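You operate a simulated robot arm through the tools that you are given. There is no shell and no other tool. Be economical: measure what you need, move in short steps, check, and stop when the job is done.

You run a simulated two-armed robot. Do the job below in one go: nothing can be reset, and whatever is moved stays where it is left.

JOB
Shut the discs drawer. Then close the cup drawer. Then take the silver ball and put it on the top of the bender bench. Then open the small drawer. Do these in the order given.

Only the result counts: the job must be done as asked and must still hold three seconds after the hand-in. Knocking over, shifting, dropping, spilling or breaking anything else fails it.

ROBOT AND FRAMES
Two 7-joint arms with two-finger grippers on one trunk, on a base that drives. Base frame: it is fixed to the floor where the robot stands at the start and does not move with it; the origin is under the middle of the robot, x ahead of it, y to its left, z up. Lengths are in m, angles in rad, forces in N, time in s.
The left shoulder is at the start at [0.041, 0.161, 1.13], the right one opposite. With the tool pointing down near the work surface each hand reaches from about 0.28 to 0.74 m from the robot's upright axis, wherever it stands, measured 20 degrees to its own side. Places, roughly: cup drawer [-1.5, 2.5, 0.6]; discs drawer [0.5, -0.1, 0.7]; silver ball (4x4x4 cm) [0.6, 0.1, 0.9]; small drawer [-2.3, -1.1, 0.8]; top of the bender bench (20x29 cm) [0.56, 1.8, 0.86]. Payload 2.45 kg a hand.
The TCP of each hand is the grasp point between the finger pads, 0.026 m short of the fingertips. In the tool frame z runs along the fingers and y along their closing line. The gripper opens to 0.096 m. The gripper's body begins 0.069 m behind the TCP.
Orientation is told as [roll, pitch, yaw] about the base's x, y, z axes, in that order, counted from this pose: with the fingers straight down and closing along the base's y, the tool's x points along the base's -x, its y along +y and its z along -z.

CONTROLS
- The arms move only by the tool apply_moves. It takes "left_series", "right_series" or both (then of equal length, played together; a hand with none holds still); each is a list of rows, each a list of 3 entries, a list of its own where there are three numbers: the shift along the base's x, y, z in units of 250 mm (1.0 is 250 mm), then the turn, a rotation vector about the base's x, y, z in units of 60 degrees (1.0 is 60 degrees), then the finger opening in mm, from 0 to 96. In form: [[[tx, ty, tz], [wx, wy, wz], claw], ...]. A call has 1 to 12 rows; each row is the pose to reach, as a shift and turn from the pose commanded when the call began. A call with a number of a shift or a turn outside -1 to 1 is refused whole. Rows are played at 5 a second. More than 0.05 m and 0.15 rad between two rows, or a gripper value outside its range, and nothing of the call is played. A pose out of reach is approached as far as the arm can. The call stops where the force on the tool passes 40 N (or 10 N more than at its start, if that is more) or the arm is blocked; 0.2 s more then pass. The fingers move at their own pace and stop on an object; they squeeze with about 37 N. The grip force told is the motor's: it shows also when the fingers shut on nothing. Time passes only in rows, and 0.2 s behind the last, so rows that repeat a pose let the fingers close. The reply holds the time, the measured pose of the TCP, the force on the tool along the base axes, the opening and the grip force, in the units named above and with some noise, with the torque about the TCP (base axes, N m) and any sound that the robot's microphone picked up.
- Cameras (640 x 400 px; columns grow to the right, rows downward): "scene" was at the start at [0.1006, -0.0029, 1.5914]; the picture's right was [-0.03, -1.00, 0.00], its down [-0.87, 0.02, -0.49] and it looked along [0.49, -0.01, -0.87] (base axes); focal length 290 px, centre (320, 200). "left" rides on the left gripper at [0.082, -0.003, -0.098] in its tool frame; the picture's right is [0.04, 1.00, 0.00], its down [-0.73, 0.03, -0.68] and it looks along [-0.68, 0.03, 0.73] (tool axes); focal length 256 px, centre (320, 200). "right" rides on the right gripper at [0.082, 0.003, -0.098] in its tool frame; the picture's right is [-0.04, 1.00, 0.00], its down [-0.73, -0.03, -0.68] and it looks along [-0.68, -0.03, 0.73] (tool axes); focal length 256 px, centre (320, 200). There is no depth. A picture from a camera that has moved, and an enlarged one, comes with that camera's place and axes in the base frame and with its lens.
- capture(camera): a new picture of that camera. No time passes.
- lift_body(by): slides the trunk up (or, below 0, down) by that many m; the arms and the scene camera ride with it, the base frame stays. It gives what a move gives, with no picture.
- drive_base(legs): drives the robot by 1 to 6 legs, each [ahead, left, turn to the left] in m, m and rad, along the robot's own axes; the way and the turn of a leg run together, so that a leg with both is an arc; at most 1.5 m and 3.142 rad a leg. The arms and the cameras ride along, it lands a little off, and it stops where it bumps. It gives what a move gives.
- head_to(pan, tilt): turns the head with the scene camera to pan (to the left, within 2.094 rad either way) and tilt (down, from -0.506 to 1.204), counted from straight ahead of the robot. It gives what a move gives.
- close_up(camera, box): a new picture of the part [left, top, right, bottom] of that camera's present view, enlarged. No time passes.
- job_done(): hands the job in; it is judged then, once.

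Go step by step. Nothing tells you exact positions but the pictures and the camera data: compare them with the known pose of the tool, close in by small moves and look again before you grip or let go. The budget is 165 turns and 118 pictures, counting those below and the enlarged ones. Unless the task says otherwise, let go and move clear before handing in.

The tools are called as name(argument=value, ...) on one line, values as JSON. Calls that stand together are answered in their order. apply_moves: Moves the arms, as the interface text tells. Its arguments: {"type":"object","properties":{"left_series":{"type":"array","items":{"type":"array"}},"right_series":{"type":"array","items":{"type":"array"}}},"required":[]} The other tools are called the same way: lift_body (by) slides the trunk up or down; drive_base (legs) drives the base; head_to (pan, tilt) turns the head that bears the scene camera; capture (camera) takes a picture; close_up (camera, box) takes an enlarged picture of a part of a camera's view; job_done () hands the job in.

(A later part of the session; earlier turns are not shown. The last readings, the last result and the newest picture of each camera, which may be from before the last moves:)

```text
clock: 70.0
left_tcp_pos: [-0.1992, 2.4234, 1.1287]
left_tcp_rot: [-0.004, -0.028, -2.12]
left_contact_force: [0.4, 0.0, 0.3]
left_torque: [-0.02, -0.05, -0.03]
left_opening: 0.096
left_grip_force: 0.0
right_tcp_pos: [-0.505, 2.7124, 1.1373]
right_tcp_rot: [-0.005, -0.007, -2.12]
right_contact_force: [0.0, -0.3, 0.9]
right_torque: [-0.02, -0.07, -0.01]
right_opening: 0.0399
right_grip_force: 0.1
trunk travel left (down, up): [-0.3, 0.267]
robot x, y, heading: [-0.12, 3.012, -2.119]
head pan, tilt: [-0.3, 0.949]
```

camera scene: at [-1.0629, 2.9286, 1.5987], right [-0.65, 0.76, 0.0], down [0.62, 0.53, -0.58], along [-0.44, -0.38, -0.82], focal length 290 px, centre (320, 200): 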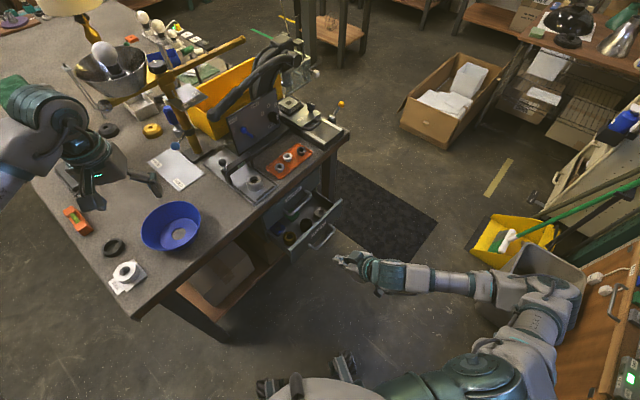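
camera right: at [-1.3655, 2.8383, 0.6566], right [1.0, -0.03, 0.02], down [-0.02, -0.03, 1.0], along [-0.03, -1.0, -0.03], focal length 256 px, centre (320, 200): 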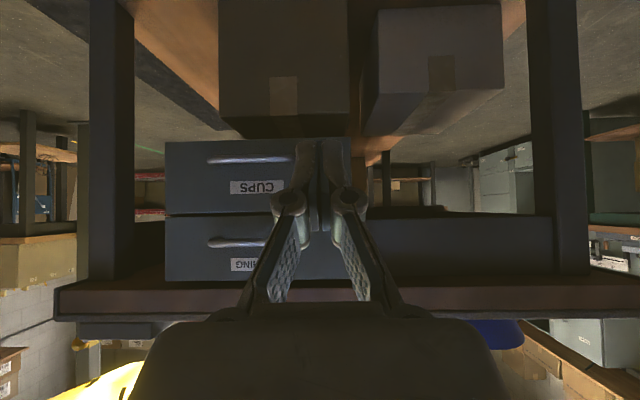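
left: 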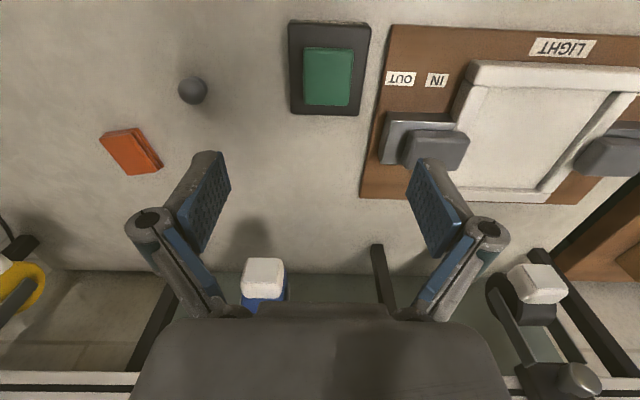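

drive_base(legs=[[0, 0, 0.548], [1.2, 0, 0]])

head_to(pan=1.5, tilt=0.75)

capture(camera="scene")

```text
clock: 77.4
left_tcp_pos: [0.1285, 1.3138, 1.1312]
left_tcp_rot: [-0.002, -0.032, -1.559]
left_contact_force: [0.4, -0.1, -0.3]
left_torque: [0.0, 0.0, -0.03]
left_opening: 0.096
left_grip_force: 0.0
right_tcp_pos: [-0.2853, 1.3958, 1.1398]
right_tcp_rot: [-0.006, -0.012, -1.558]
right_contact_force: [0.1, -0.7, -0.1]
right_torque: [0.01, -0.01, 0.04]
right_opening: 0.0399
right_grip_force: 0.0
trunk travel left (down, up): [-0.3, 0.267]
robot x, y, heading: [-0.1199, 1.8452, -1.558]
head pan, tilt: [-0.3, 0.949]
```

```text
clock: 79.2
left_tcp_pos: [0.1291, 1.3177, 1.134]
left_tcp_rot: [-0.003, -0.035, -1.558]
left_contact_force: [0.2, 0.2, 0.4]
left_torque: [0.0, 0.0, -0.03]
left_opening: 0.096
left_grip_force: 0.0
right_tcp_pos: [-0.2836, 1.4003, 1.1405]
right_tcp_rot: [-0.009, -0.015, -1.559]
right_contact_force: [0.2, 0.2, -0.4]
right_torque: [0.02, 0.01, 0.03]
right_opening: 0.0399
right_grip_force: 0.1
trunk travel left (down, up): [-0.3, 0.267]
robot x, y, heading: [-0.12, 1.8476, -1.558]
head pan, tilt: [1.499, 0.75]
```

```text
86 pictures are left
camera scene: at [-0.036, 1.8064, 1.6144], right [-0.06, -1.0, 0.0], down [-0.68, 0.04, -0.73], along [0.73, -0.04, -0.68], focal length 290 px, centre (320, 200)
```

scene: 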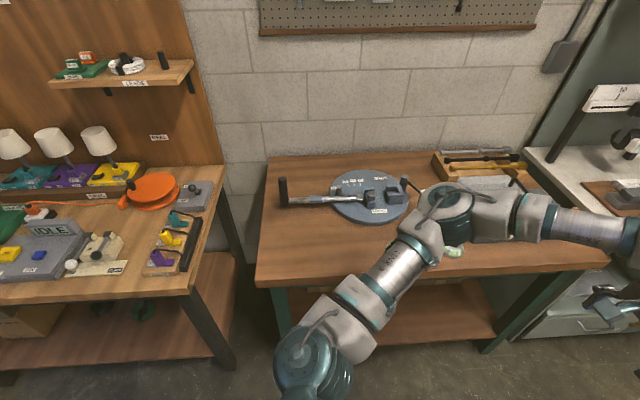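

The bender bench's free area is around [0.56, 1.8]. Now drive back to the first bench and face it.

drive_base(legs=[[1.4, 0.0, 0], [0.36, 0.0, 0], [0, 0, 1.53]])

head_to(pan=0.0, tilt=0.9)

capture(camera="scene")

```text
clock: 91.9
left_tcp_pos: [0.4308, 0.3235, 1.1325]
left_tcp_rot: [-0.001, -0.035, -0.015]
left_contact_force: [-0.3, 0.3, -0.2]
left_torque: [0.01, -0.02, 0.0]
left_opening: 0.096
left_grip_force: 0.0
right_tcp_pos: [0.3364, -0.0873, 1.1398]
right_tcp_rot: [-0.007, -0.016, -0.017]
right_contact_force: [-0.6, 0.4, 0.4]
right_torque: [0.01, -0.02, 0.03]
right_opening: 0.04
right_grip_force: 0.2
trunk travel left (down, up): [-0.3, 0.267]
robot x, y, heading: [-0.111, 0.0906, -0.014]
head pan, tilt: [1.499, 0.75]
```

```text
clock: 93.5
left_tcp_pos: [0.4268, 0.3234, 1.1344]
left_tcp_rot: [-0.003, -0.037, -0.016]
left_contact_force: [0.4, -0.1, -0.1]
left_torque: [-0.01, -0.01, -0.02]
left_opening: 0.0962
left_grip_force: 0.1
right_tcp_pos: [0.3335, -0.0866, 1.1417]
right_tcp_rot: [-0.009, -0.017, -0.019]
right_contact_force: [-0.1, -0.3, -1.2]
right_torque: [0.01, 0.01, 0.0]
right_opening: 0.04
right_grip_force: 0.0
trunk travel left (down, up): [-0.3, 0.267]
robot x, y, heading: [-0.1078, 0.0862, -0.016]
head pan, tilt: [0.0, 0.901]
```

```text
85 pictures are left
camera scene: at [0.0022, 0.0886, 1.6022], right [-0.02, -1.0, 0.0], down [-0.79, 0.01, -0.62], along [0.62, -0.01, -0.79], focal length 290 px, centre (320, 200)
```

scene: 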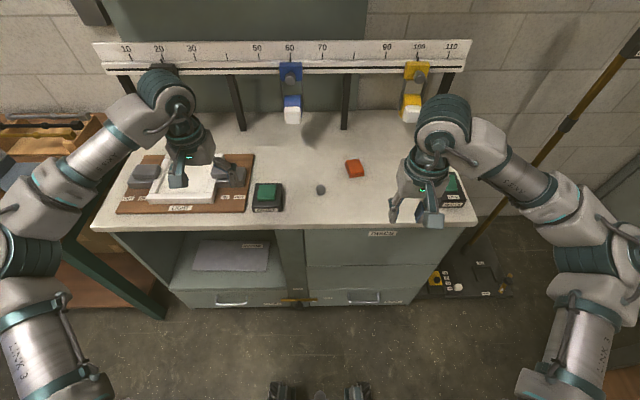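

Ball near [0.593, 0.08, 0.90]. I shift the base a bit so the ball lies well in the left hand's reach, and move the left hand above it.

drive_base(legs=[[0.1, -0.16, 0.016]])

capture(camera="left")

```text
clock: 95.0
left_tcp_pos: [0.5195, 0.1805, 1.1332]
left_tcp_rot: [-0.008, -0.04, 0.003]
left_contact_force: [1.2, 0.6, 0.2]
left_torque: [0.03, 0.03, 0.03]
left_opening: 0.0959
left_grip_force: 0.0
right_tcp_pos: [0.4335, -0.2332, 1.1432]
right_tcp_rot: [-0.014, -0.021, -0.002]
right_contact_force: [0.4, 0.4, 0.8]
right_torque: [0.04, 0.0, 0.01]
right_opening: 0.0399
right_grip_force: 0.1
trunk travel left (down, up): [-0.3, 0.267]
robot x, y, heading: [-0.0107, -0.069, 0.001]
head pan, tilt: [0.0, 0.901]
```

```text
84 pictures are left
camera left: at [0.436, 0.1767, 1.2282], right [-0.04, 1.0, -0.01], down [0.71, 0.04, 0.71], along [0.71, 0.02, -0.71], focal length 256 px, centre (320, 200)
```

left: 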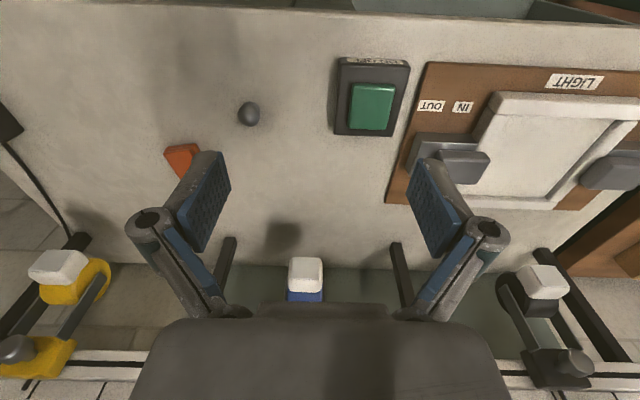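

apply_moves(left_series=[[[0.063, -0.08, -0.1], [0, 0.008, 0], 80], [[0.126, -0.16, -0.2], [0, 0.016, 0], 80], [[0.19, -0.24, -0.3], [0, 0.024, 0], 80], [[0.254, -0.32, -0.42], [0, 0.03, 0], 80], [[0.316, -0.398, -0.56], [0, 0.038, 0], 80], [[0.316, -0.398, -0.6], [0, 0.038, 0], 80]])

capture(camera="left")

capture(camera="scene")

```text
clock: 96.4
left_tcp_pos: [0.599, 0.0712, 0.9884]
left_tcp_rot: [0.0, -0.002, 0.001]
left_contact_force: [0.1, 0.6, 0.8]
left_torque: [0.05, -0.01, 0.0]
left_opening: 0.08
left_grip_force: 0.0
right_tcp_pos: [0.4298, -0.2411, 1.1434]
right_tcp_rot: [-0.006, -0.022, -0.002]
right_contact_force: [0.3, 0.0, -0.1]
right_torque: [0.0, 0.0, -0.03]
right_opening: 0.0401
right_grip_force: 0.0
trunk travel left (down, up): [-0.3, 0.267]
robot x, y, heading: [-0.0087, -0.0713, -0.002]
head pan, tilt: [0.0, 0.901]
```

```text
83 pictures are left
camera left: at [0.5168, 0.0672, 1.0864], right [-0.04, 1.0, 0.0], down [0.73, 0.03, 0.68], along [0.68, 0.03, -0.73], focal length 256 px, centre (320, 200)
```

left: 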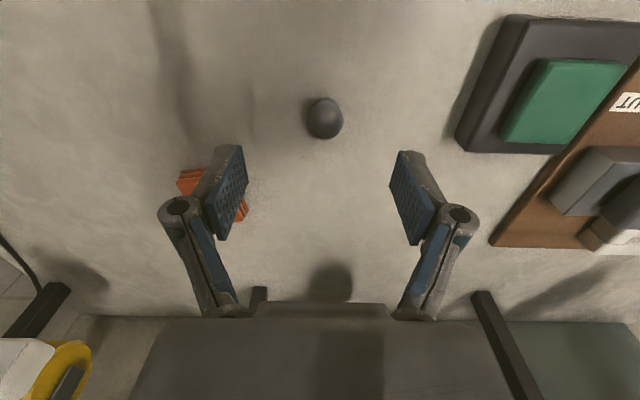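

```text
82 pictures are left
camera scene: at [0.1004, -0.0755, 1.6022], right [0.0, -1.0, 0.0], down [-0.79, 0.0, -0.62], along [0.62, 0.0, -0.79], focal length 290 px, centre (320, 200)
```

scene: 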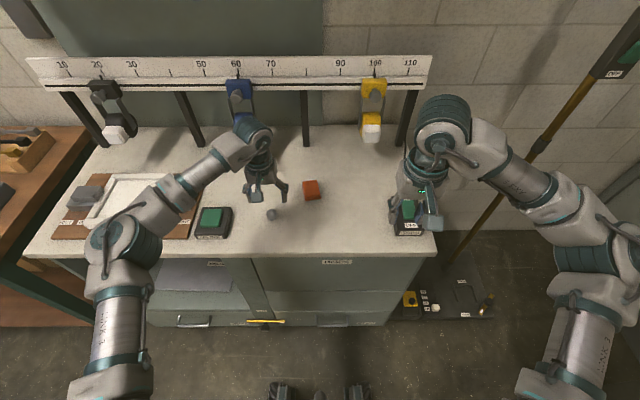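

Triangulating gives the ball at about [0.616, 0.075, 0.873]. I come down over it, stopping short.

apply_moves(left_series=[[[0.035, 0.008, -0.1], [0, 0, 0], 80], [[0.07, 0.016, -0.2], [0, 0, 0], 80], [[0.07, 0.016, -0.28], [0, 0, 0], 80]])

capture(camera="left")

close_up(camera="scene", box=[200, 150, 360, 250])

```text
clock: 97.2
left_tcp_pos: [0.615, 0.0662, 0.918]
left_tcp_rot: [0.007, -0.002, 0.001]
left_contact_force: [0.0, 0.1, 0.6]
left_torque: [0.02, -0.02, 0.02]
left_opening: 0.0802
left_grip_force: 0.1
right_tcp_pos: [0.4291, -0.2528, 1.1417]
right_tcp_rot: [0.002, -0.02, -0.003]
right_contact_force: [0.1, -0.6, 0.2]
right_torque: [0.02, -0.01, -0.02]
right_opening: 0.04
right_grip_force: 0.1
trunk travel left (down, up): [-0.3, 0.267]
robot x, y, heading: [-0.0089, -0.0686, -0.001]
head pan, tilt: [0.0, 0.901]
```

```text
81 pictures are left
camera left: at [0.5339, 0.0616, 1.0162], right [-0.04, 1.0, 0.01], down [0.73, 0.02, 0.68], along [0.68, 0.03, -0.73], focal length 256 px, centre (320, 200)
```

left: 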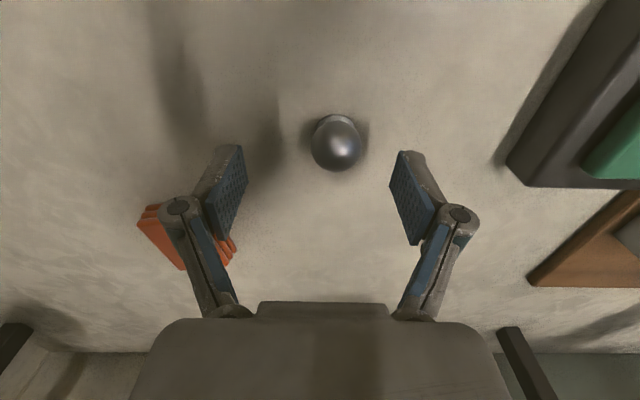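

```text
4.00 times, centred on (280, 200) of scene
camera zoom: at [0.101, -0.0863, 1.602], right [0.0, -1.0, -0.01], down [-0.79, 0.01, -0.62], along [0.62, 0.01, -0.79], focal length 1161 px, centre (480, 200)
```

zoom: 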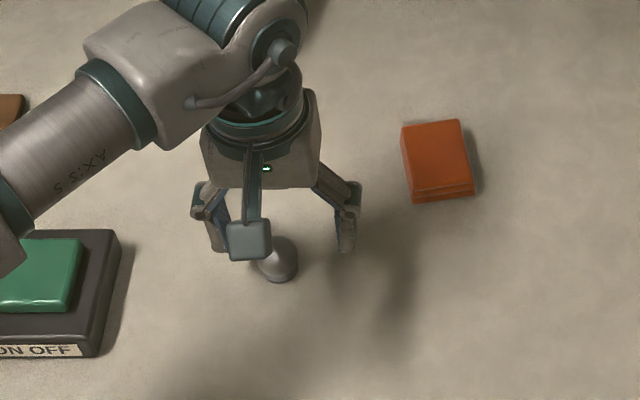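

close_up(camera="left", box=[260, 90, 420, 210])

```text
3.33 times, centred on (340, 150) of left
camera zoom: at [0.5339, 0.0616, 1.0162], right [-0.04, 1.0, 0.01], down [0.73, 0.02, 0.68], along [0.68, 0.03, -0.73], focal length 853 px, centre (253, 367)
```

zoom: 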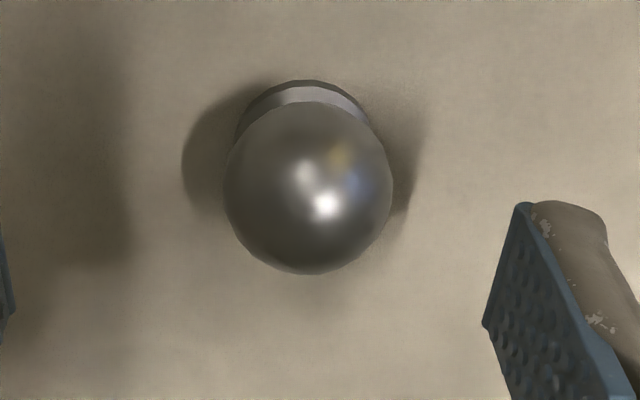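

The ball has a small flat ring foot, so it will stand. I correct the offset and lower a little more.

apply_moves(left_series=[[[0.02, 0.04, -0.06], [0, 0, 0], 80], [[0.03, 0.05, -0.12], [0, 0, 0], 80]])

capture(camera="left")

```text
clock: 97.8
left_tcp_pos: [0.624, 0.0739, 0.8888]
left_tcp_rot: [0.008, -0.004, -0.002]
left_contact_force: [-0.7, -1.2, -0.4]
left_torque: [0.02, -0.02, 0.01]
left_opening: 0.0799
left_grip_force: 0.0
right_tcp_pos: [0.4304, -0.2564, 1.1407]
right_tcp_rot: [0.006, -0.021, -0.005]
right_contact_force: [-0.2, -0.9, 0.7]
right_torque: [0.02, 0.01, 0.02]
right_opening: 0.04
right_grip_force: 0.0
trunk travel left (down, up): [-0.3, 0.267]
robot x, y, heading: [-0.0049, -0.0683, 0.001]
head pan, tilt: [0.0, 0.901]
```

```text
78 pictures are left
camera left: at [0.5416, 0.0694, 0.9868], right [-0.04, 1.0, 0.01], down [0.73, 0.02, 0.68], along [0.68, 0.03, -0.73], focal length 256 px, centre (320, 200)
```

left: 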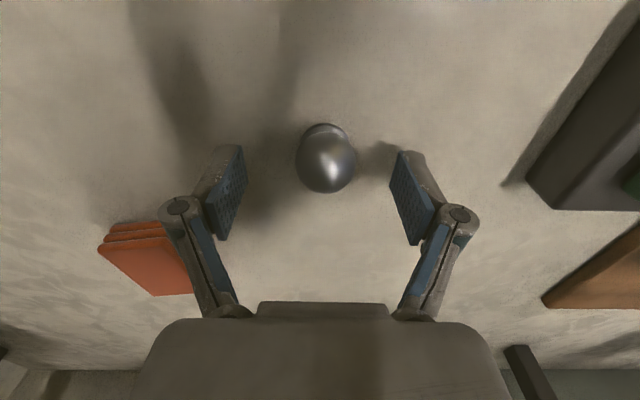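

apply_moves(left_series=[[[0.02, 0.01, -0.025], [0, 0, 0], 80], [[0.025, 0.01, -0.05], [0, 0, 0], 80]])

close_up(camera="left", box=[200, 90, 440, 250])

close_up(camera="scene", box=[200, 150, 360, 250])

```text
clock: 98.4
left_tcp_pos: [0.6285, 0.0963, 0.8773]
left_tcp_rot: [-0.005, -0.004, 0.003]
left_contact_force: [2.9, 1.0, 8.1]
left_torque: [0.0, 0.07, -0.06]
left_opening: 0.081
left_grip_force: 7.5
right_tcp_pos: [0.4284, -0.2335, 1.1453]
right_tcp_rot: [-0.011, -0.023, 0.0]
right_contact_force: [0.3, 0.7, -0.4]
right_torque: [-0.06, -0.02, 0.06]
right_opening: 0.0401
right_grip_force: 0.1
trunk travel left (down, up): [-0.3, 0.267]
robot x, y, heading: [-0.0108, -0.069, 0.0]
head pan, tilt: [0.0, 0.901]
```

```text
2.50 times, centred on (320, 170) of left
camera zoom: at [0.5465, 0.093, 0.9744], right [-0.04, 1.0, -0.01], down [0.73, 0.03, 0.68], along [0.68, 0.02, -0.73], focal length 640 px, centre (320, 275)
```

zoom: 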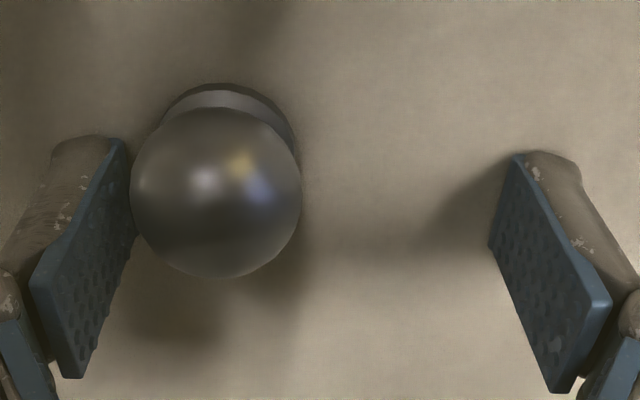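

```text
4.00 times, centred on (280, 200) of scene
camera zoom: at [0.099, -0.0529, 1.6025], right [0.0, -1.0, 0.01], down [-0.79, -0.01, -0.62], along [0.62, -0.01, -0.79], focal length 1161 px, centre (480, 200)
```

zoom: 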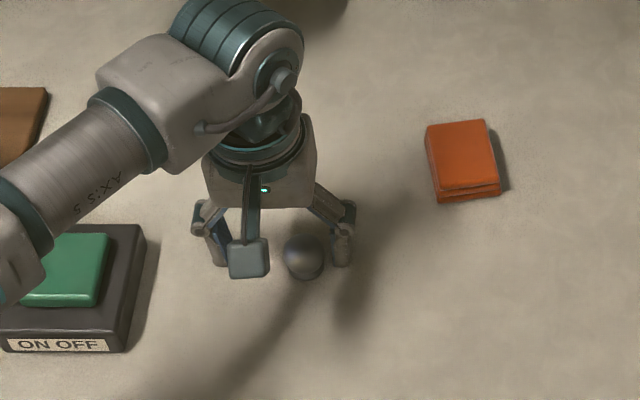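

The fingertips touched the bench and the body swayed a little. I raise slightly to lose the contact and look again.

apply_moves(left_series=[[[0, 0, 0.02], [0, 0, 0], 80], [[0, 0, 0.03], [0, 0, 0], 80], [[0, 0, 0.03], [0, 0, 0], 80], [[0, 0, 0.03], [0, 0, 0], 80], [[0, 0, 0.03], [0, 0, 0], 80]])

close_up(camera="left", box=[200, 90, 440, 250])

```text
clock: 99.6
left_tcp_pos: [0.6272, 0.0781, 0.8845]
left_tcp_rot: [0.01, -0.003, 0.002]
left_contact_force: [-0.2, -0.3, -0.7]
left_torque: [0.03, -0.04, -0.04]
left_opening: 0.0801
left_grip_force: 0.0
right_tcp_pos: [0.4293, -0.254, 1.1427]
right_tcp_rot: [0.002, -0.022, -0.004]
right_contact_force: [0.0, -0.4, -0.5]
right_torque: [-0.01, 0.02, 0.01]
right_opening: 0.0403
right_grip_force: 0.0
trunk travel left (down, up): [-0.3, 0.267]
robot x, y, heading: [-0.0099, -0.073, -0.002]
head pan, tilt: [0.0, 0.901]
```

```text
2.50 times, centred on (320, 170) of left
camera zoom: at [0.5466, 0.0742, 0.9827], right [-0.04, 1.0, 0.01], down [0.73, 0.02, 0.68], along [0.68, 0.03, -0.73], focal length 640 px, centre (320, 275)
```

zoom: 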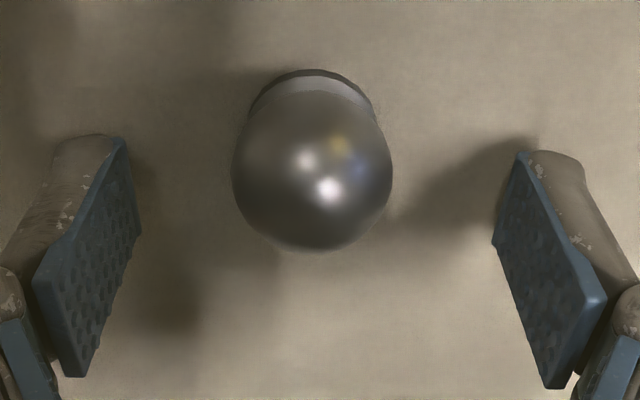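

Centred in y. I shift back 6 mm in x and close on it.

apply_moves(left_series=[[[-0.024, 0, 0], [0, 0, 0], 80], [[-0.024, 0, 0], [0, 0, 0], 50], [[-0.024, 0, 0], [0, 0, 0], 35], [[-0.024, 0, 0], [0, 0, 0], 0], [[-0.024, 0, 0], [0, 0, 0], 0], [[-0.024, 0, 0], [0, 0, 0], 0]])

close_up(camera="left", box=[200, 90, 440, 250])

```text
clock: 101.0
left_tcp_pos: [0.6213, 0.0813, 0.8865]
left_tcp_rot: [-0.001, -0.005, -0.002]
left_contact_force: [3.0, -5.7, 18.9]
left_torque: [-0.18, 0.05, 0.0]
left_opening: 0.0283
left_grip_force: 36.7
right_tcp_pos: [0.4276, -0.2472, 1.1432]
right_tcp_rot: [0.001, -0.02, -0.004]
right_contact_force: [0.3, -0.8, -0.1]
right_torque: [0.0, -0.01, -0.04]
right_opening: 0.04
right_grip_force: 0.1
trunk travel left (down, up): [-0.3, 0.267]
robot x, y, heading: [-0.007, -0.0711, -0.007]
head pan, tilt: [0.0, 0.901]
```

```text
2.50 times, centred on (320, 170) of left
camera zoom: at [0.5403, 0.0792, 0.9837], right [-0.04, 1.0, 0.0], down [0.73, 0.03, 0.68], along [0.68, 0.03, -0.73], focal length 640 px, centre (320, 275)
```

zoom: 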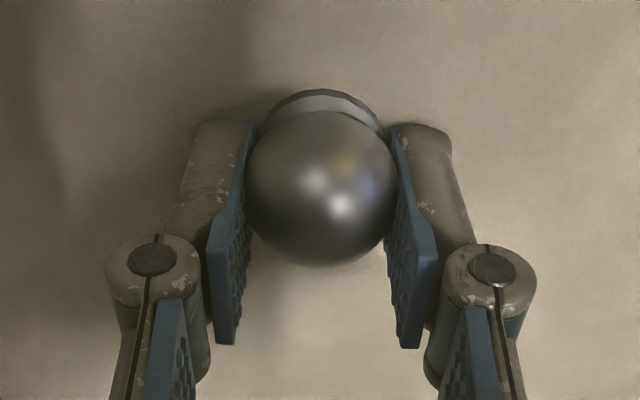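

The fingers seem to pinch above the ball's equator; sizes consistent with a 4 cm ball put its centre at about [0.636, 0.078, 0.843]. I reopen, move forward and lower to a better grip.

apply_moves(left_series=[[[0, 0, 0], [0, 0, 0], 50], [[0, 0, 0], [0, 0, 0], 80], [[0, 0, 0], [0, 0, 0], 80], [[0.03, 0, 0], [0, 0, 0], 80], [[0.05, 0, 0], [0, 0, 0], 80], [[0.05, 0, 0], [0, 0, 0], 80]])

close_up(camera="left", box=[200, 90, 440, 250])

```text
clock: 102.4
left_tcp_pos: [0.6343, 0.086, 0.8831]
left_tcp_rot: [0.004, -0.002, 0.001]
left_contact_force: [0.1, 0.7, -0.6]
left_torque: [-0.01, 0.0, 0.04]
left_opening: 0.08
left_grip_force: 0.0
right_tcp_pos: [0.4292, -0.2467, 1.1434]
right_tcp_rot: [-0.001, -0.022, -0.001]
right_contact_force: [-0.3, 1.1, -0.2]
right_torque: [0.0, 0.0, -0.01]
right_opening: 0.04
right_grip_force: 0.1
trunk travel left (down, up): [-0.3, 0.267]
robot x, y, heading: [-0.012, -0.0692, -0.003]
head pan, tilt: [0.0, 0.901]
```

```text
2.50 times, centred on (320, 170) of left
camera zoom: at [0.554, 0.0812, 0.9819], right [-0.04, 1.0, 0.0], down [0.73, 0.03, 0.68], along [0.68, 0.03, -0.73], focal length 640 px, centre (320, 275)
```

zoom: 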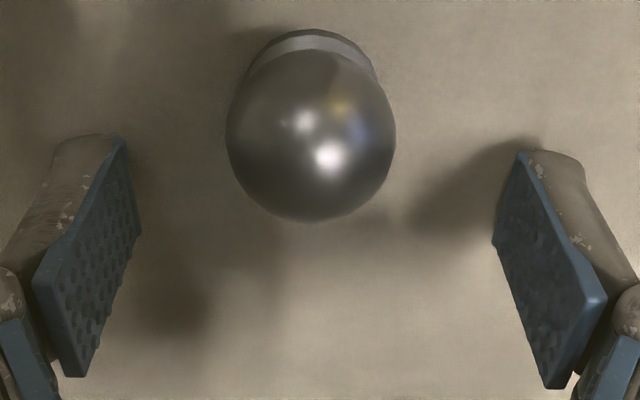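

apply_moves(left_series=[[[-0.005, -0.01, -0.025], [0, 0, 0], 80], [[-0.01, -0.01, -0.045], [0, 0, 0], 80], [[-0.01, -0.01, -0.045], [0, 0, 0], 80]])

close_up(camera="left", box=[200, 90, 440, 250])

```text
clock: 103.2
left_tcp_pos: [0.631, 0.0817, 0.8724]
left_tcp_rot: [0.003, -0.005, 0.0]
left_contact_force: [5.5, -0.8, 21.0]
left_torque: [-0.09, 0.05, 0.13]
left_opening: 0.087
left_grip_force: 10.9
right_tcp_pos: [0.4284, -0.2479, 1.1432]
right_tcp_rot: [-0.001, -0.023, -0.002]
right_contact_force: [0.2, 0.2, 0.6]
right_torque: [-0.01, 0.02, 0.02]
right_opening: 0.0398
right_grip_force: 0.0
trunk travel left (down, up): [-0.3, 0.267]
robot x, y, heading: [-0.0093, -0.0685, -0.002]
head pan, tilt: [0.0, 0.901]
```

```text
2.50 times, centred on (320, 170) of left
camera zoom: at [0.5494, 0.0773, 0.9715], right [-0.04, 1.0, 0.0], down [0.73, 0.03, 0.68], along [0.68, 0.03, -0.73], focal length 640 px, centre (320, 275)
```

zoom: 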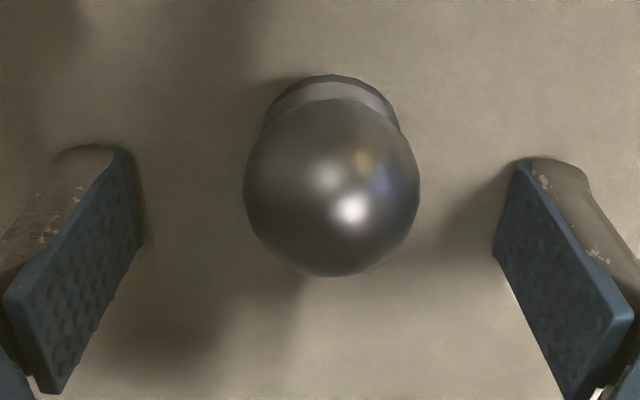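

Both fingertips rest on the bench at z≈0.85, so the ball is the smaller one (r≈16 mm) at about [0.616, 0.08, 0.875]. I raise, move to x=0.616 and grip with the tips just clear of the bench.

apply_moves(left_series=[[[0, 0, 0.04], [0, 0, 0], 80], [[-0.03, 0, 0.075], [0, 0, 0], 80], [[-0.06, 0, 0.075], [0, 0, 0], 80], [[-0.06, 0, 0.075], [0, 0, 0], 80]])

close_up(camera="left", box=[200, 90, 440, 250])

```text
clock: 104.2
left_tcp_pos: [0.6162, 0.083, 0.8912]
left_tcp_rot: [0.002, -0.001, -0.001]
left_contact_force: [0.2, -1.8, 0.3]
left_torque: [-0.01, 0.03, 0.02]
left_opening: 0.0803
left_grip_force: 0.0
right_tcp_pos: [0.4317, -0.2461, 1.1429]
right_tcp_rot: [-0.002, -0.021, -0.001]
right_contact_force: [-0.2, 0.1, -0.8]
right_torque: [0.0, -0.06, 0.01]
right_opening: 0.04
right_grip_force: 0.0
trunk travel left (down, up): [-0.3, 0.267]
robot x, y, heading: [-0.0092, -0.0694, -0.001]
head pan, tilt: [0.0, 0.901]
```

```text
2.50 times, centred on (320, 170) of left
camera zoom: at [0.5361, 0.079, 0.9886], right [-0.04, 1.0, 0.0], down [0.73, 0.03, 0.68], along [0.68, 0.03, -0.73], focal length 640 px, centre (320, 275)
```

zoom: 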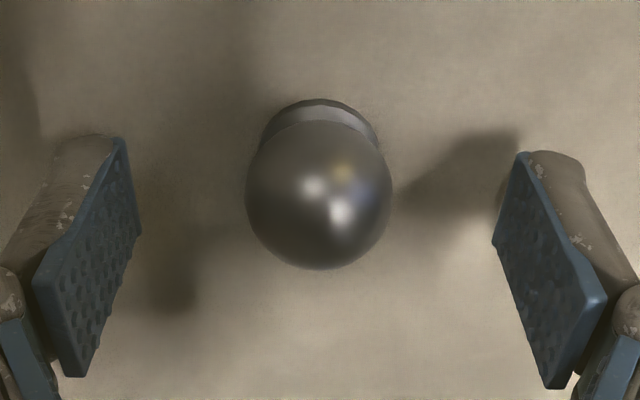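

apply_moves(left_series=[[[0.012, -0.006, 0], [0, 0, 0], 60], [[0.012, -0.006, 0], [0, 0, 0], 40], [[0.012, -0.006, 0], [0, 0, 0], 30], [[0.012, -0.006, 0], [0, 0, 0], 10], [[0.012, -0.006, 0], [0, 0, 0], 0], [[0.012, -0.006, 0], [0, 0, 0], 0]])

close_up(camera="left", box=[200, 90, 440, 250])

close_up(camera="scene", box=[220, 170, 320, 240])

```text
clock: 105.6
left_tcp_pos: [0.6192, 0.0811, 0.8918]
left_tcp_rot: [0.005, -0.002, -0.002]
left_contact_force: [0.1, 0.3, 0.6]
left_torque: [0.03, -0.01, 0.02]
left_opening: 0.0287
left_grip_force: 36.8
right_tcp_pos: [0.4289, -0.2469, 1.143]
right_tcp_rot: [-0.001, -0.021, -0.003]
right_contact_force: [0.1, 0.5, -0.1]
right_torque: [0.01, -0.03, 0.02]
right_opening: 0.0401
right_grip_force: 0.1
trunk travel left (down, up): [-0.3, 0.267]
robot x, y, heading: [-0.0074, -0.0705, -0.001]
head pan, tilt: [0.0, 0.901]
```

```text
2.50 times, centred on (320, 170) of left
camera zoom: at [0.5385, 0.0776, 0.9893], right [-0.04, 1.0, 0.0], down [0.73, 0.03, 0.68], along [0.68, 0.03, -0.73], focal length 640 px, centre (320, 275)
```

zoom: 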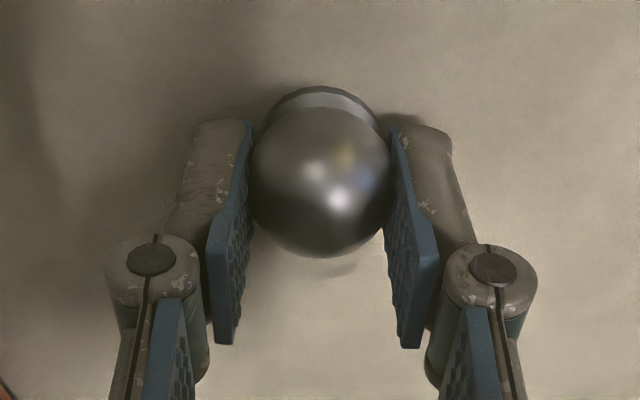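

```text
5.71 times, centred on (270, 205) of scene
camera zoom: at [0.1007, -0.0703, 1.6022], right [0.0, -1.0, 0.0], down [-0.79, 0.0, -0.62], along [0.62, 0.0, -0.79], focal length 1658 px, centre (606, 171)
```

zoom: 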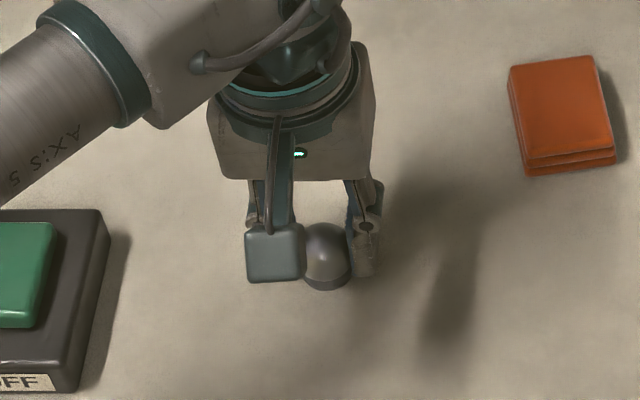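

The opening is the same 28.7 mm at a different height with no side force: a proper grip. I lift a little and check.

apply_moves(left_series=[[[0, 0, 0.03], [0, 0, 0], 0], [[0, 0, 0.08], [0, 0, 0], 0], [[0, 0, 0.14], [0, 0, 0], 0], [[0, 0, 0.2], [0, 0, 0], 0], [[0, 0, 0.2], [0, 0, 0], 0]])

close_up(camera="left", box=[200, 90, 440, 250])

```text
clock: 106.8
left_tcp_pos: [0.6199, 0.0809, 0.9409]
left_tcp_rot: [0.003, -0.002, 0.001]
left_contact_force: [0.0, 0.5, -0.7]
left_torque: [-0.05, 0.03, -0.02]
left_opening: 0.0289
left_grip_force: 37.6
right_tcp_pos: [0.4298, -0.2466, 1.1426]
right_tcp_rot: [-0.001, -0.02, 0.0]
right_contact_force: [-0.1, 0.7, 0.0]
right_torque: [0.04, 0.0, -0.01]
right_opening: 0.0403
right_grip_force: 0.0
trunk travel left (down, up): [-0.3, 0.267]
robot x, y, heading: [-0.01, -0.0657, 0.0]
head pan, tilt: [0.0, 0.901]
```

```text
2.50 times, centred on (320, 170) of left
camera zoom: at [0.5383, 0.0778, 1.0384], right [-0.04, 1.0, 0.0], down [0.73, 0.03, 0.68], along [0.68, 0.03, -0.73], focal length 640 px, centre (320, 275)
```

zoom: 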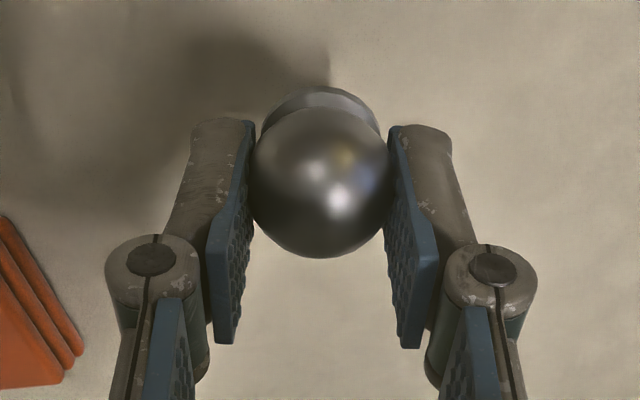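

The ball is held. I raise it, back off and strafe left to the bender bench.

apply_moves(left_series=[[[-0.05, 0.05, 0.18], [0, 0, 0], 0], [[-0.1, 0.1, 0.34], [0, 0, 0], 0], [[-0.15, 0.15, 0.5], [0, 0, 0], 0], [[-0.2, 0.2, 0.66], [0, 0, 0], 0], [[-0.25, 0.25, 0.8], [0, 0, 0], 0], [[-0.3, 0.3, 0.84], [0, 0, 0], 0], [[-0.4, 0.4, 0.88], [0, 0, 0], 0]])

drive_base(legs=[[-0.2, 0, 0], [0, 1.4, 0], [0, 0.25, 0]])

capture(camera="scene")

capture(camera="left")

```text
clock: 108.4
left_tcp_pos: [0.5176, 0.184, 1.1602]
left_tcp_rot: [0.004, -0.004, 0.001]
left_contact_force: [-0.4, 1.1, 0.0]
left_torque: [0.02, -0.02, -0.02]
left_opening: 0.0287
left_grip_force: 37.6
right_tcp_pos: [0.4292, -0.2445, 1.1426]
right_tcp_rot: [-0.004, -0.021, -0.003]
right_contact_force: [0.2, 0.1, -0.8]
right_torque: [0.0, 0.02, 0.01]
right_opening: 0.04
right_grip_force: 0.1
trunk travel left (down, up): [-0.3, 0.267]
robot x, y, heading: [-0.0088, -0.0664, -0.001]
head pan, tilt: [0.0, 0.901]
```

```text
clock: 117.8
left_tcp_pos: [0.3321, 1.7718, 1.1597]
left_tcp_rot: [0.003, -0.001, -0.004]
left_contact_force: [0.5, 0.3, -0.8]
left_torque: [-0.02, -0.01, 0.0]
left_opening: 0.0285
left_grip_force: 37.5
right_tcp_pos: [0.2379, 1.3447, 1.1424]
right_tcp_rot: [-0.002, -0.02, -0.006]
right_contact_force: [0.4, 0.3, 0.1]
right_torque: [0.04, -0.02, 0.01]
right_opening: 0.04
right_grip_force: 0.1
trunk travel left (down, up): [-0.3, 0.267]
robot x, y, heading: [-0.1998, 1.5208, -0.003]
head pan, tilt: [0.0, 0.901]
```

```text
67 pictures are left
camera scene: at [-0.0904, 1.5324, 1.6022], right [0.0, -1.0, 0.01], down [-0.79, 0.0, -0.62], along [0.62, -0.01, -0.79], focal length 290 px, centre (320, 200)
```

scene: 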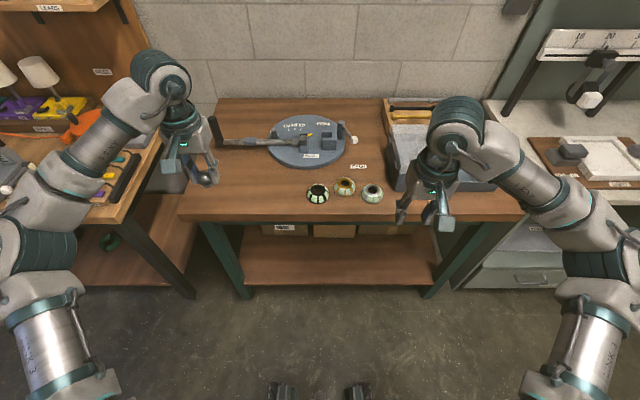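

```text
66 pictures are left
camera left: at [0.25, 1.7683, 1.2579], right [-0.04, 1.0, 0.0], down [0.73, 0.03, 0.68], along [0.68, 0.03, -0.73], focal length 256 px, centre (320, 200)
```

left: 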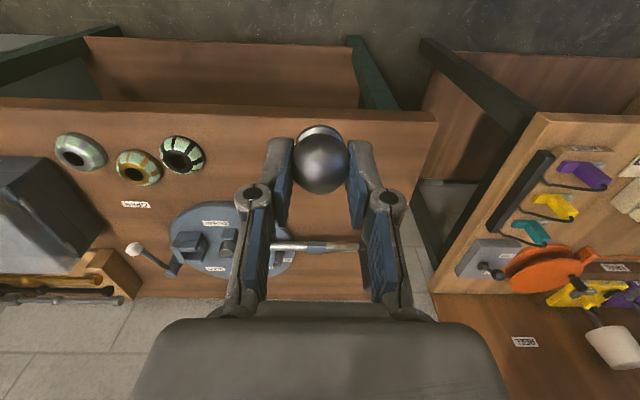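

The free left-front part of the bench matches [0.56, 1.8]. I drive closer and lower the ball there.

drive_base(legs=[[0.18, 0.02, 0]])

```text
clock: 119.3
left_tcp_pos: [0.5101, 1.7967, 1.1634]
left_tcp_rot: [-0.002, -0.005, 0.0]
left_contact_force: [0.4, 0.4, -0.3]
left_torque: [-0.06, 0.02, 0.02]
left_opening: 0.0288
left_grip_force: 36.9
right_tcp_pos: [0.4203, 1.3693, 1.1457]
right_tcp_rot: [-0.006, -0.026, -0.003]
right_contact_force: [0.8, 0.7, 0.1]
right_torque: [-0.06, -0.01, -0.03]
right_opening: 0.0399
right_grip_force: 0.0
trunk travel left (down, up): [-0.3, 0.267]
robot x, y, heading: [-0.017, 1.5454, -0.002]
head pan, tilt: [0.0, 0.901]
```

apply_moves(left_series=[[[0.04, 0, -0.16], [0, 0, 0], 0], [[0.08, 0, -0.32], [0, 0, 0], 0], [[0.12, 0, -0.48], [0, 0, 0], 0], [[0.16, -0.01, -0.64], [0, 0, 0], 0], [[0.18, -0.02, -0.8], [0, 0, 0], 0], [[0.18, -0.02, -0.9], [0, 0, 0], 0]])

capture(camera="left")

capture(camera="scene")

```text
clock: 120.7
left_tcp_pos: [0.5533, 1.7783, 0.9375]
left_tcp_rot: [0.012, -0.009, 0.0]
left_contact_force: [0.2, -0.9, 0.6]
left_torque: [-0.03, 0.03, 0.03]
left_opening: 0.0287
left_grip_force: 37.0
right_tcp_pos: [0.4162, 1.3535, 1.1446]
right_tcp_rot: [0.006, -0.028, -0.006]
right_contact_force: [0.0, -0.5, -0.2]
right_torque: [-0.01, -0.01, -0.03]
right_opening: 0.04
right_grip_force: 0.0
trunk travel left (down, up): [-0.3, 0.267]
robot x, y, heading: [-0.0175, 1.5442, -0.002]
head pan, tilt: [0.0, 0.901]
```

```text
65 pictures are left
camera left: at [0.4718, 1.774, 1.0346], right [-0.04, 1.0, 0.01], down [0.73, 0.02, 0.69], along [0.69, 0.04, -0.73], focal length 256 px, centre (320, 200)
```

left: 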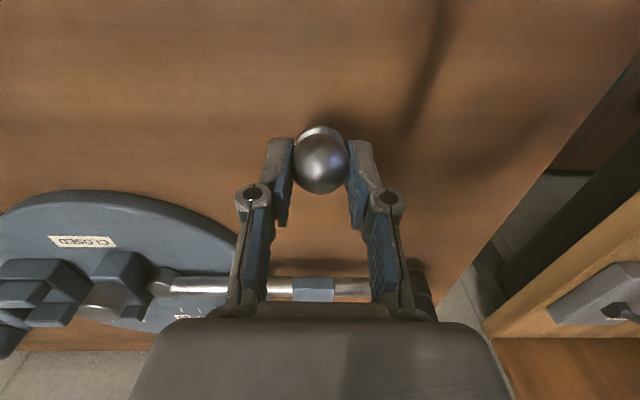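

```text
64 pictures are left
camera scene: at [0.0944, 1.5345, 1.6022], right [0.0, -1.0, -0.01], down [-0.79, 0.01, -0.62], along [0.62, 0.0, -0.79], focal length 290 px, centre (320, 200)
```

scene: 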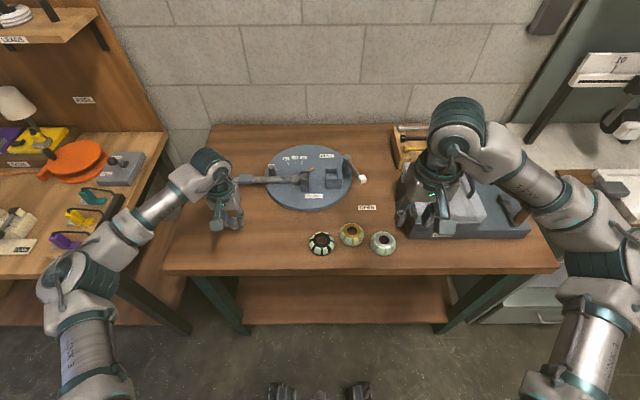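

apply_moves(left_series=[[[0, 0, -0.04], [0, 0, 0], 0], [[0, 0, -0.08], [0, 0, 0], 0], [[0, 0, -0.1], [0, 0, 0], 0], [[0, 0, -0.12], [0, 0, 0], 0]])

close_up(camera="left", box=[200, 80, 440, 240])

close_up(camera="scene", box=[180, 150, 280, 250])

```text
clock: 121.7
left_tcp_pos: [0.5541, 1.7802, 0.9106]
left_tcp_rot: [0.008, -0.009, 0.0]
left_contact_force: [-0.1, -0.1, -0.7]
left_torque: [0.01, 0.0, 0.01]
left_opening: 0.0289
left_grip_force: 36.4
right_tcp_pos: [0.4167, 1.3575, 1.1451]
right_tcp_rot: [0.005, -0.026, -0.004]
right_contact_force: [-1.1, 0.3, 0.3]
right_torque: [0.03, -0.03, -0.01]
right_opening: 0.0402
right_grip_force: 0.0
trunk travel left (down, up): [-0.3, 0.267]
robot x, y, heading: [-0.0157, 1.5466, -0.001]
head pan, tilt: [0.0, 0.901]
```

```text
2.50 times, centred on (320, 160) of left
camera zoom: at [0.4721, 1.7765, 1.0079], right [-0.04, 1.0, 0.01], down [0.73, 0.02, 0.69], along [0.68, 0.03, -0.73], focal length 640 px, centre (320, 300)
```

zoom: 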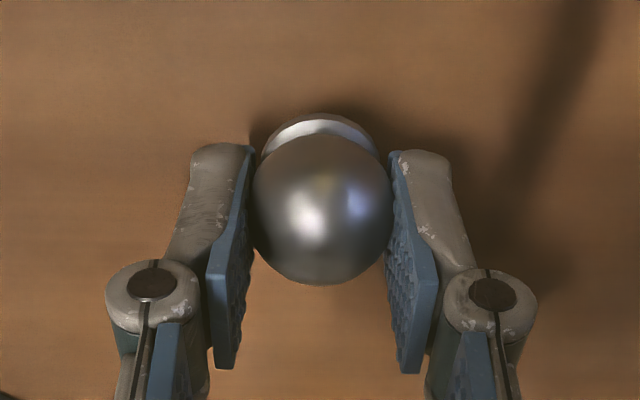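

```text
4.00 times, centred on (230, 200) of scene
camera zoom: at [0.0943, 1.5383, 1.6022], right [0.0, -1.0, 0.0], down [-0.79, 0.01, -0.62], along [0.62, 0.0, -0.79], focal length 1161 px, centre (680, 200)
```

zoom: 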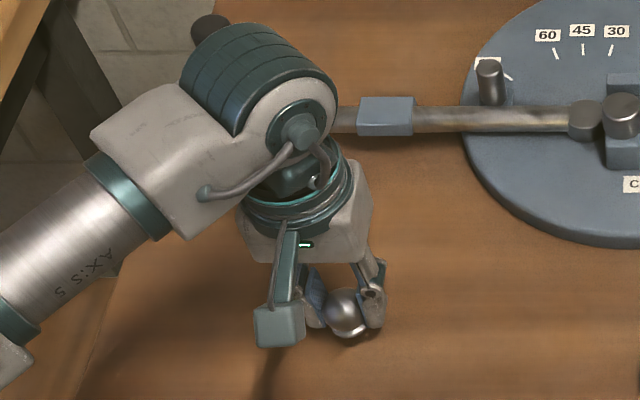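

Close to the surface, no contact yet. Creeping down.

apply_moves(left_series=[[[0, 0, -0.01], [0, 0, 0], 0], [[0, 0, -0.02], [0, 0, 0], 0], [[0, 0, -0.03], [0, 0, 0], 0], [[0, 0, -0.03], [0, 0, 0], 0]])

close_up(camera="left", box=[200, 80, 440, 240])

```text
clock: 122.7
left_tcp_pos: [0.5534, 1.7834, 0.9017]
left_tcp_rot: [0.009, -0.009, -0.001]
left_contact_force: [-1.1, 0.3, -0.3]
left_torque: [0.02, -0.01, 0.01]
left_opening: 0.0288
left_grip_force: 37.2
right_tcp_pos: [0.4164, 1.3611, 1.145]
right_tcp_rot: [0.003, -0.028, -0.003]
right_contact_force: [-0.1, 0.2, -0.5]
right_torque: [0.05, -0.04, 0.0]
right_opening: 0.04
right_grip_force: 0.1
trunk travel left (down, up): [-0.3, 0.267]
robot x, y, heading: [-0.0152, 1.5448, 0.001]
head pan, tilt: [0.0, 0.901]
```

```text
2.50 times, centred on (320, 160) of left
camera zoom: at [0.4715, 1.7801, 0.9994], right [-0.04, 1.0, 0.01], down [0.73, 0.02, 0.69], along [0.68, 0.03, -0.73], focal length 640 px, centre (320, 300)
```

zoom: 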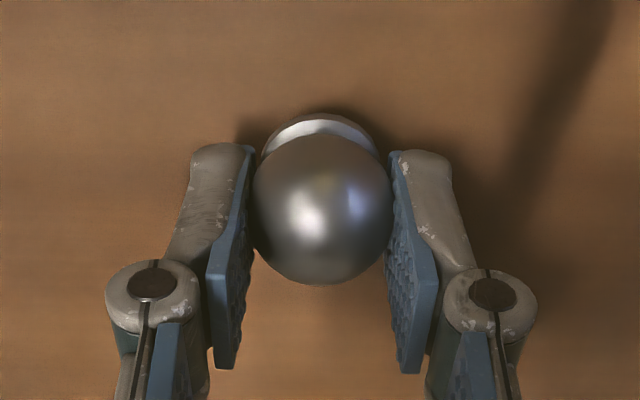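

apply_moves(left_series=[[[0, 0, -0.008], [0, 0, 0], 0], [[0, 0, -0.016], [0, 0, 0], 0], [[0, 0, -0.024], [0, 0, 0], 0], [[0, 0, -0.024], [0, 0, 0], 0]])

close_up(camera="left", box=[200, 80, 440, 240])

```text
clock: 123.7
left_tcp_pos: [0.5532, 1.7839, 0.897]
left_tcp_rot: [0.009, -0.009, 0.001]
left_contact_force: [-0.4, -0.3, -0.2]
left_torque: [-0.01, 0.02, -0.01]
left_opening: 0.029
left_grip_force: 36.9
right_tcp_pos: [0.4163, 1.3612, 1.1457]
right_tcp_rot: [0.001, -0.027, -0.004]
right_contact_force: [0.2, -0.5, -0.3]
right_torque: [-0.01, 0.01, -0.01]
right_opening: 0.0401
right_grip_force: 0.1
trunk travel left (down, up): [-0.3, 0.267]
robot x, y, heading: [-0.0166, 1.541, 0.001]
head pan, tilt: [0.0, 0.901]
```

```text
2.50 times, centred on (320, 160) of left
camera zoom: at [0.4714, 1.7803, 0.9936], right [-0.04, 1.0, 0.01], down [0.73, 0.02, 0.69], along [0.68, 0.03, -0.73], focal length 640 px, centre (320, 300)
```

zoom: 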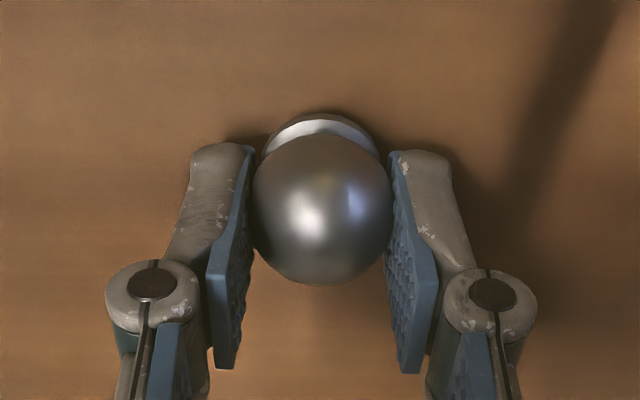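

apply_moves(left_series=[[[0, 0, -0.008], [0, 0, 0], 0], [[0, 0, -0.016], [0, 0, 0], 0], [[0, 0, -0.024], [0, 0, 0], 0], [[0, 0, -0.024], [0, 0, 0], 0]])

apply_moves(left_series=[[[0, 0, -0.006], [0, 0, 0], 0], [[0, 0, -0.012], [0, 0, 0], 0], [[0, 0, -0.012], [0, 0, 0], 0]])

close_up(camera="left", box=[200, 80, 440, 240])

```text
clock: 124.7
left_tcp_pos: [0.554, 1.7837, 0.8901]
left_tcp_rot: [0.008, -0.01, 0.0]
left_contact_force: [1.7, 0.9, 2.5]
left_torque: [0.01, 0.02, -0.02]
left_opening: 0.0285
left_grip_force: 36.9
right_tcp_pos: [0.4161, 1.3619, 1.1453]
right_tcp_rot: [0.002, -0.027, -0.004]
right_contact_force: [0.4, 0.6, 0.2]
right_torque: [-0.03, 0.01, -0.04]
right_opening: 0.0397
right_grip_force: 0.0
trunk travel left (down, up): [-0.3, 0.267]
robot x, y, heading: [-0.0175, 1.5446, -0.006]
head pan, tilt: [0.0, 0.901]
```

```text
clock: 125.5
left_tcp_pos: [0.5526, 1.7832, 0.8911]
left_tcp_rot: [0.007, -0.014, 0.002]
left_contact_force: [4.5, 2.4, 28.6]
left_torque: [0.05, 0.24, -0.05]
left_opening: 0.0288
left_grip_force: 37.0
right_tcp_pos: [0.4141, 1.3619, 1.1468]
right_tcp_rot: [0.004, -0.03, -0.003]
right_contact_force: [0.0, 0.1, -0.1]
right_torque: [0.01, 0.02, -0.03]
right_opening: 0.04
right_grip_force: 0.0
trunk travel left (down, up): [-0.3, 0.267]
robot x, y, heading: [-0.0156, 1.5487, -0.004]
head pan, tilt: [0.0, 0.901]
```

```text
2.50 times, centred on (320, 160) of left
camera zoom: at [0.4711, 1.7797, 0.9879], right [-0.04, 1.0, 0.01], down [0.72, 0.03, 0.69], along [0.69, 0.03, -0.72], focal length 640 px, centre (320, 300)
```

zoom: 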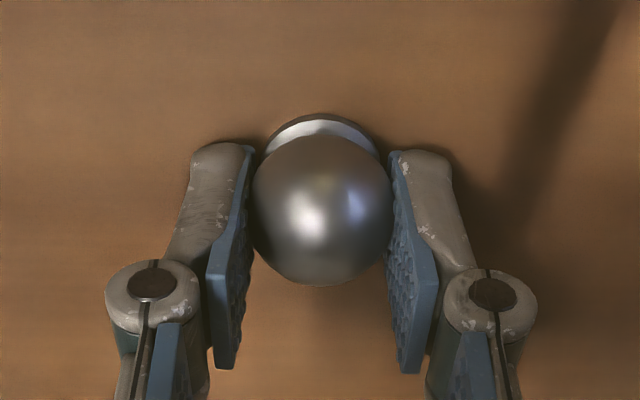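

The foot is down on the bench (contact at z≈0.89). I relax the pressure and open.

apply_moves(left_series=[[[0, 0, 0.006], [0, 0, 0], 0], [[0, 0, 0.01], [0, 0, 0], 0], [[0, 0, 0.01], [0, 0, 0], 34], [[0, 0, 0.01], [0, 0, 0], 44], [[0, 0, 0.01], [0, 0, 0], 60], [[0, 0, 0.01], [0, 0, 0], 75], [[0, 0, 0.01], [0, 0, 0], 75]])

close_up(camera="left", box=[200, 80, 440, 240])

```text
clock: 127.1
left_tcp_pos: [0.553, 1.7836, 0.8894]
left_tcp_rot: [0.008, -0.007, 0.0]
left_contact_force: [-0.5, -0.2, 0.0]
left_torque: [-0.01, 0.01, 0.0]
left_opening: 0.075
left_grip_force: 0.1
right_tcp_pos: [0.4157, 1.3606, 1.1454]
right_tcp_rot: [0.003, -0.028, -0.004]
right_contact_force: [0.3, -0.3, -0.5]
right_torque: [-0.01, 0.0, -0.03]
right_opening: 0.0399
right_grip_force: 0.0
trunk travel left (down, up): [-0.3, 0.267]
robot x, y, heading: [-0.0157, 1.5456, -0.004]
head pan, tilt: [0.0, 0.901]
```

```text
2.50 times, centred on (320, 160) of left
camera zoom: at [0.4715, 1.7799, 0.9867], right [-0.04, 1.0, 0.01], down [0.73, 0.02, 0.69], along [0.68, 0.03, -0.73], focal length 640 px, centre (320, 300)
```

zoom: 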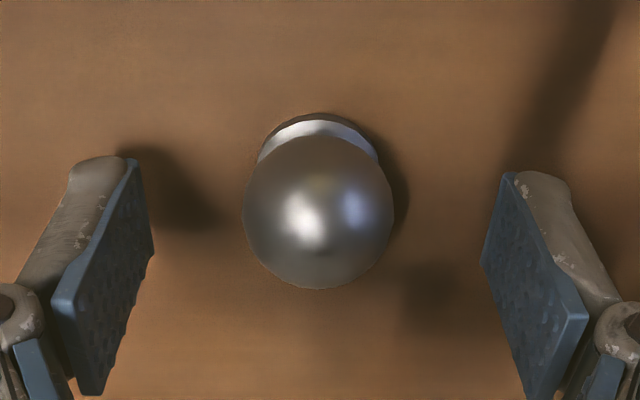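

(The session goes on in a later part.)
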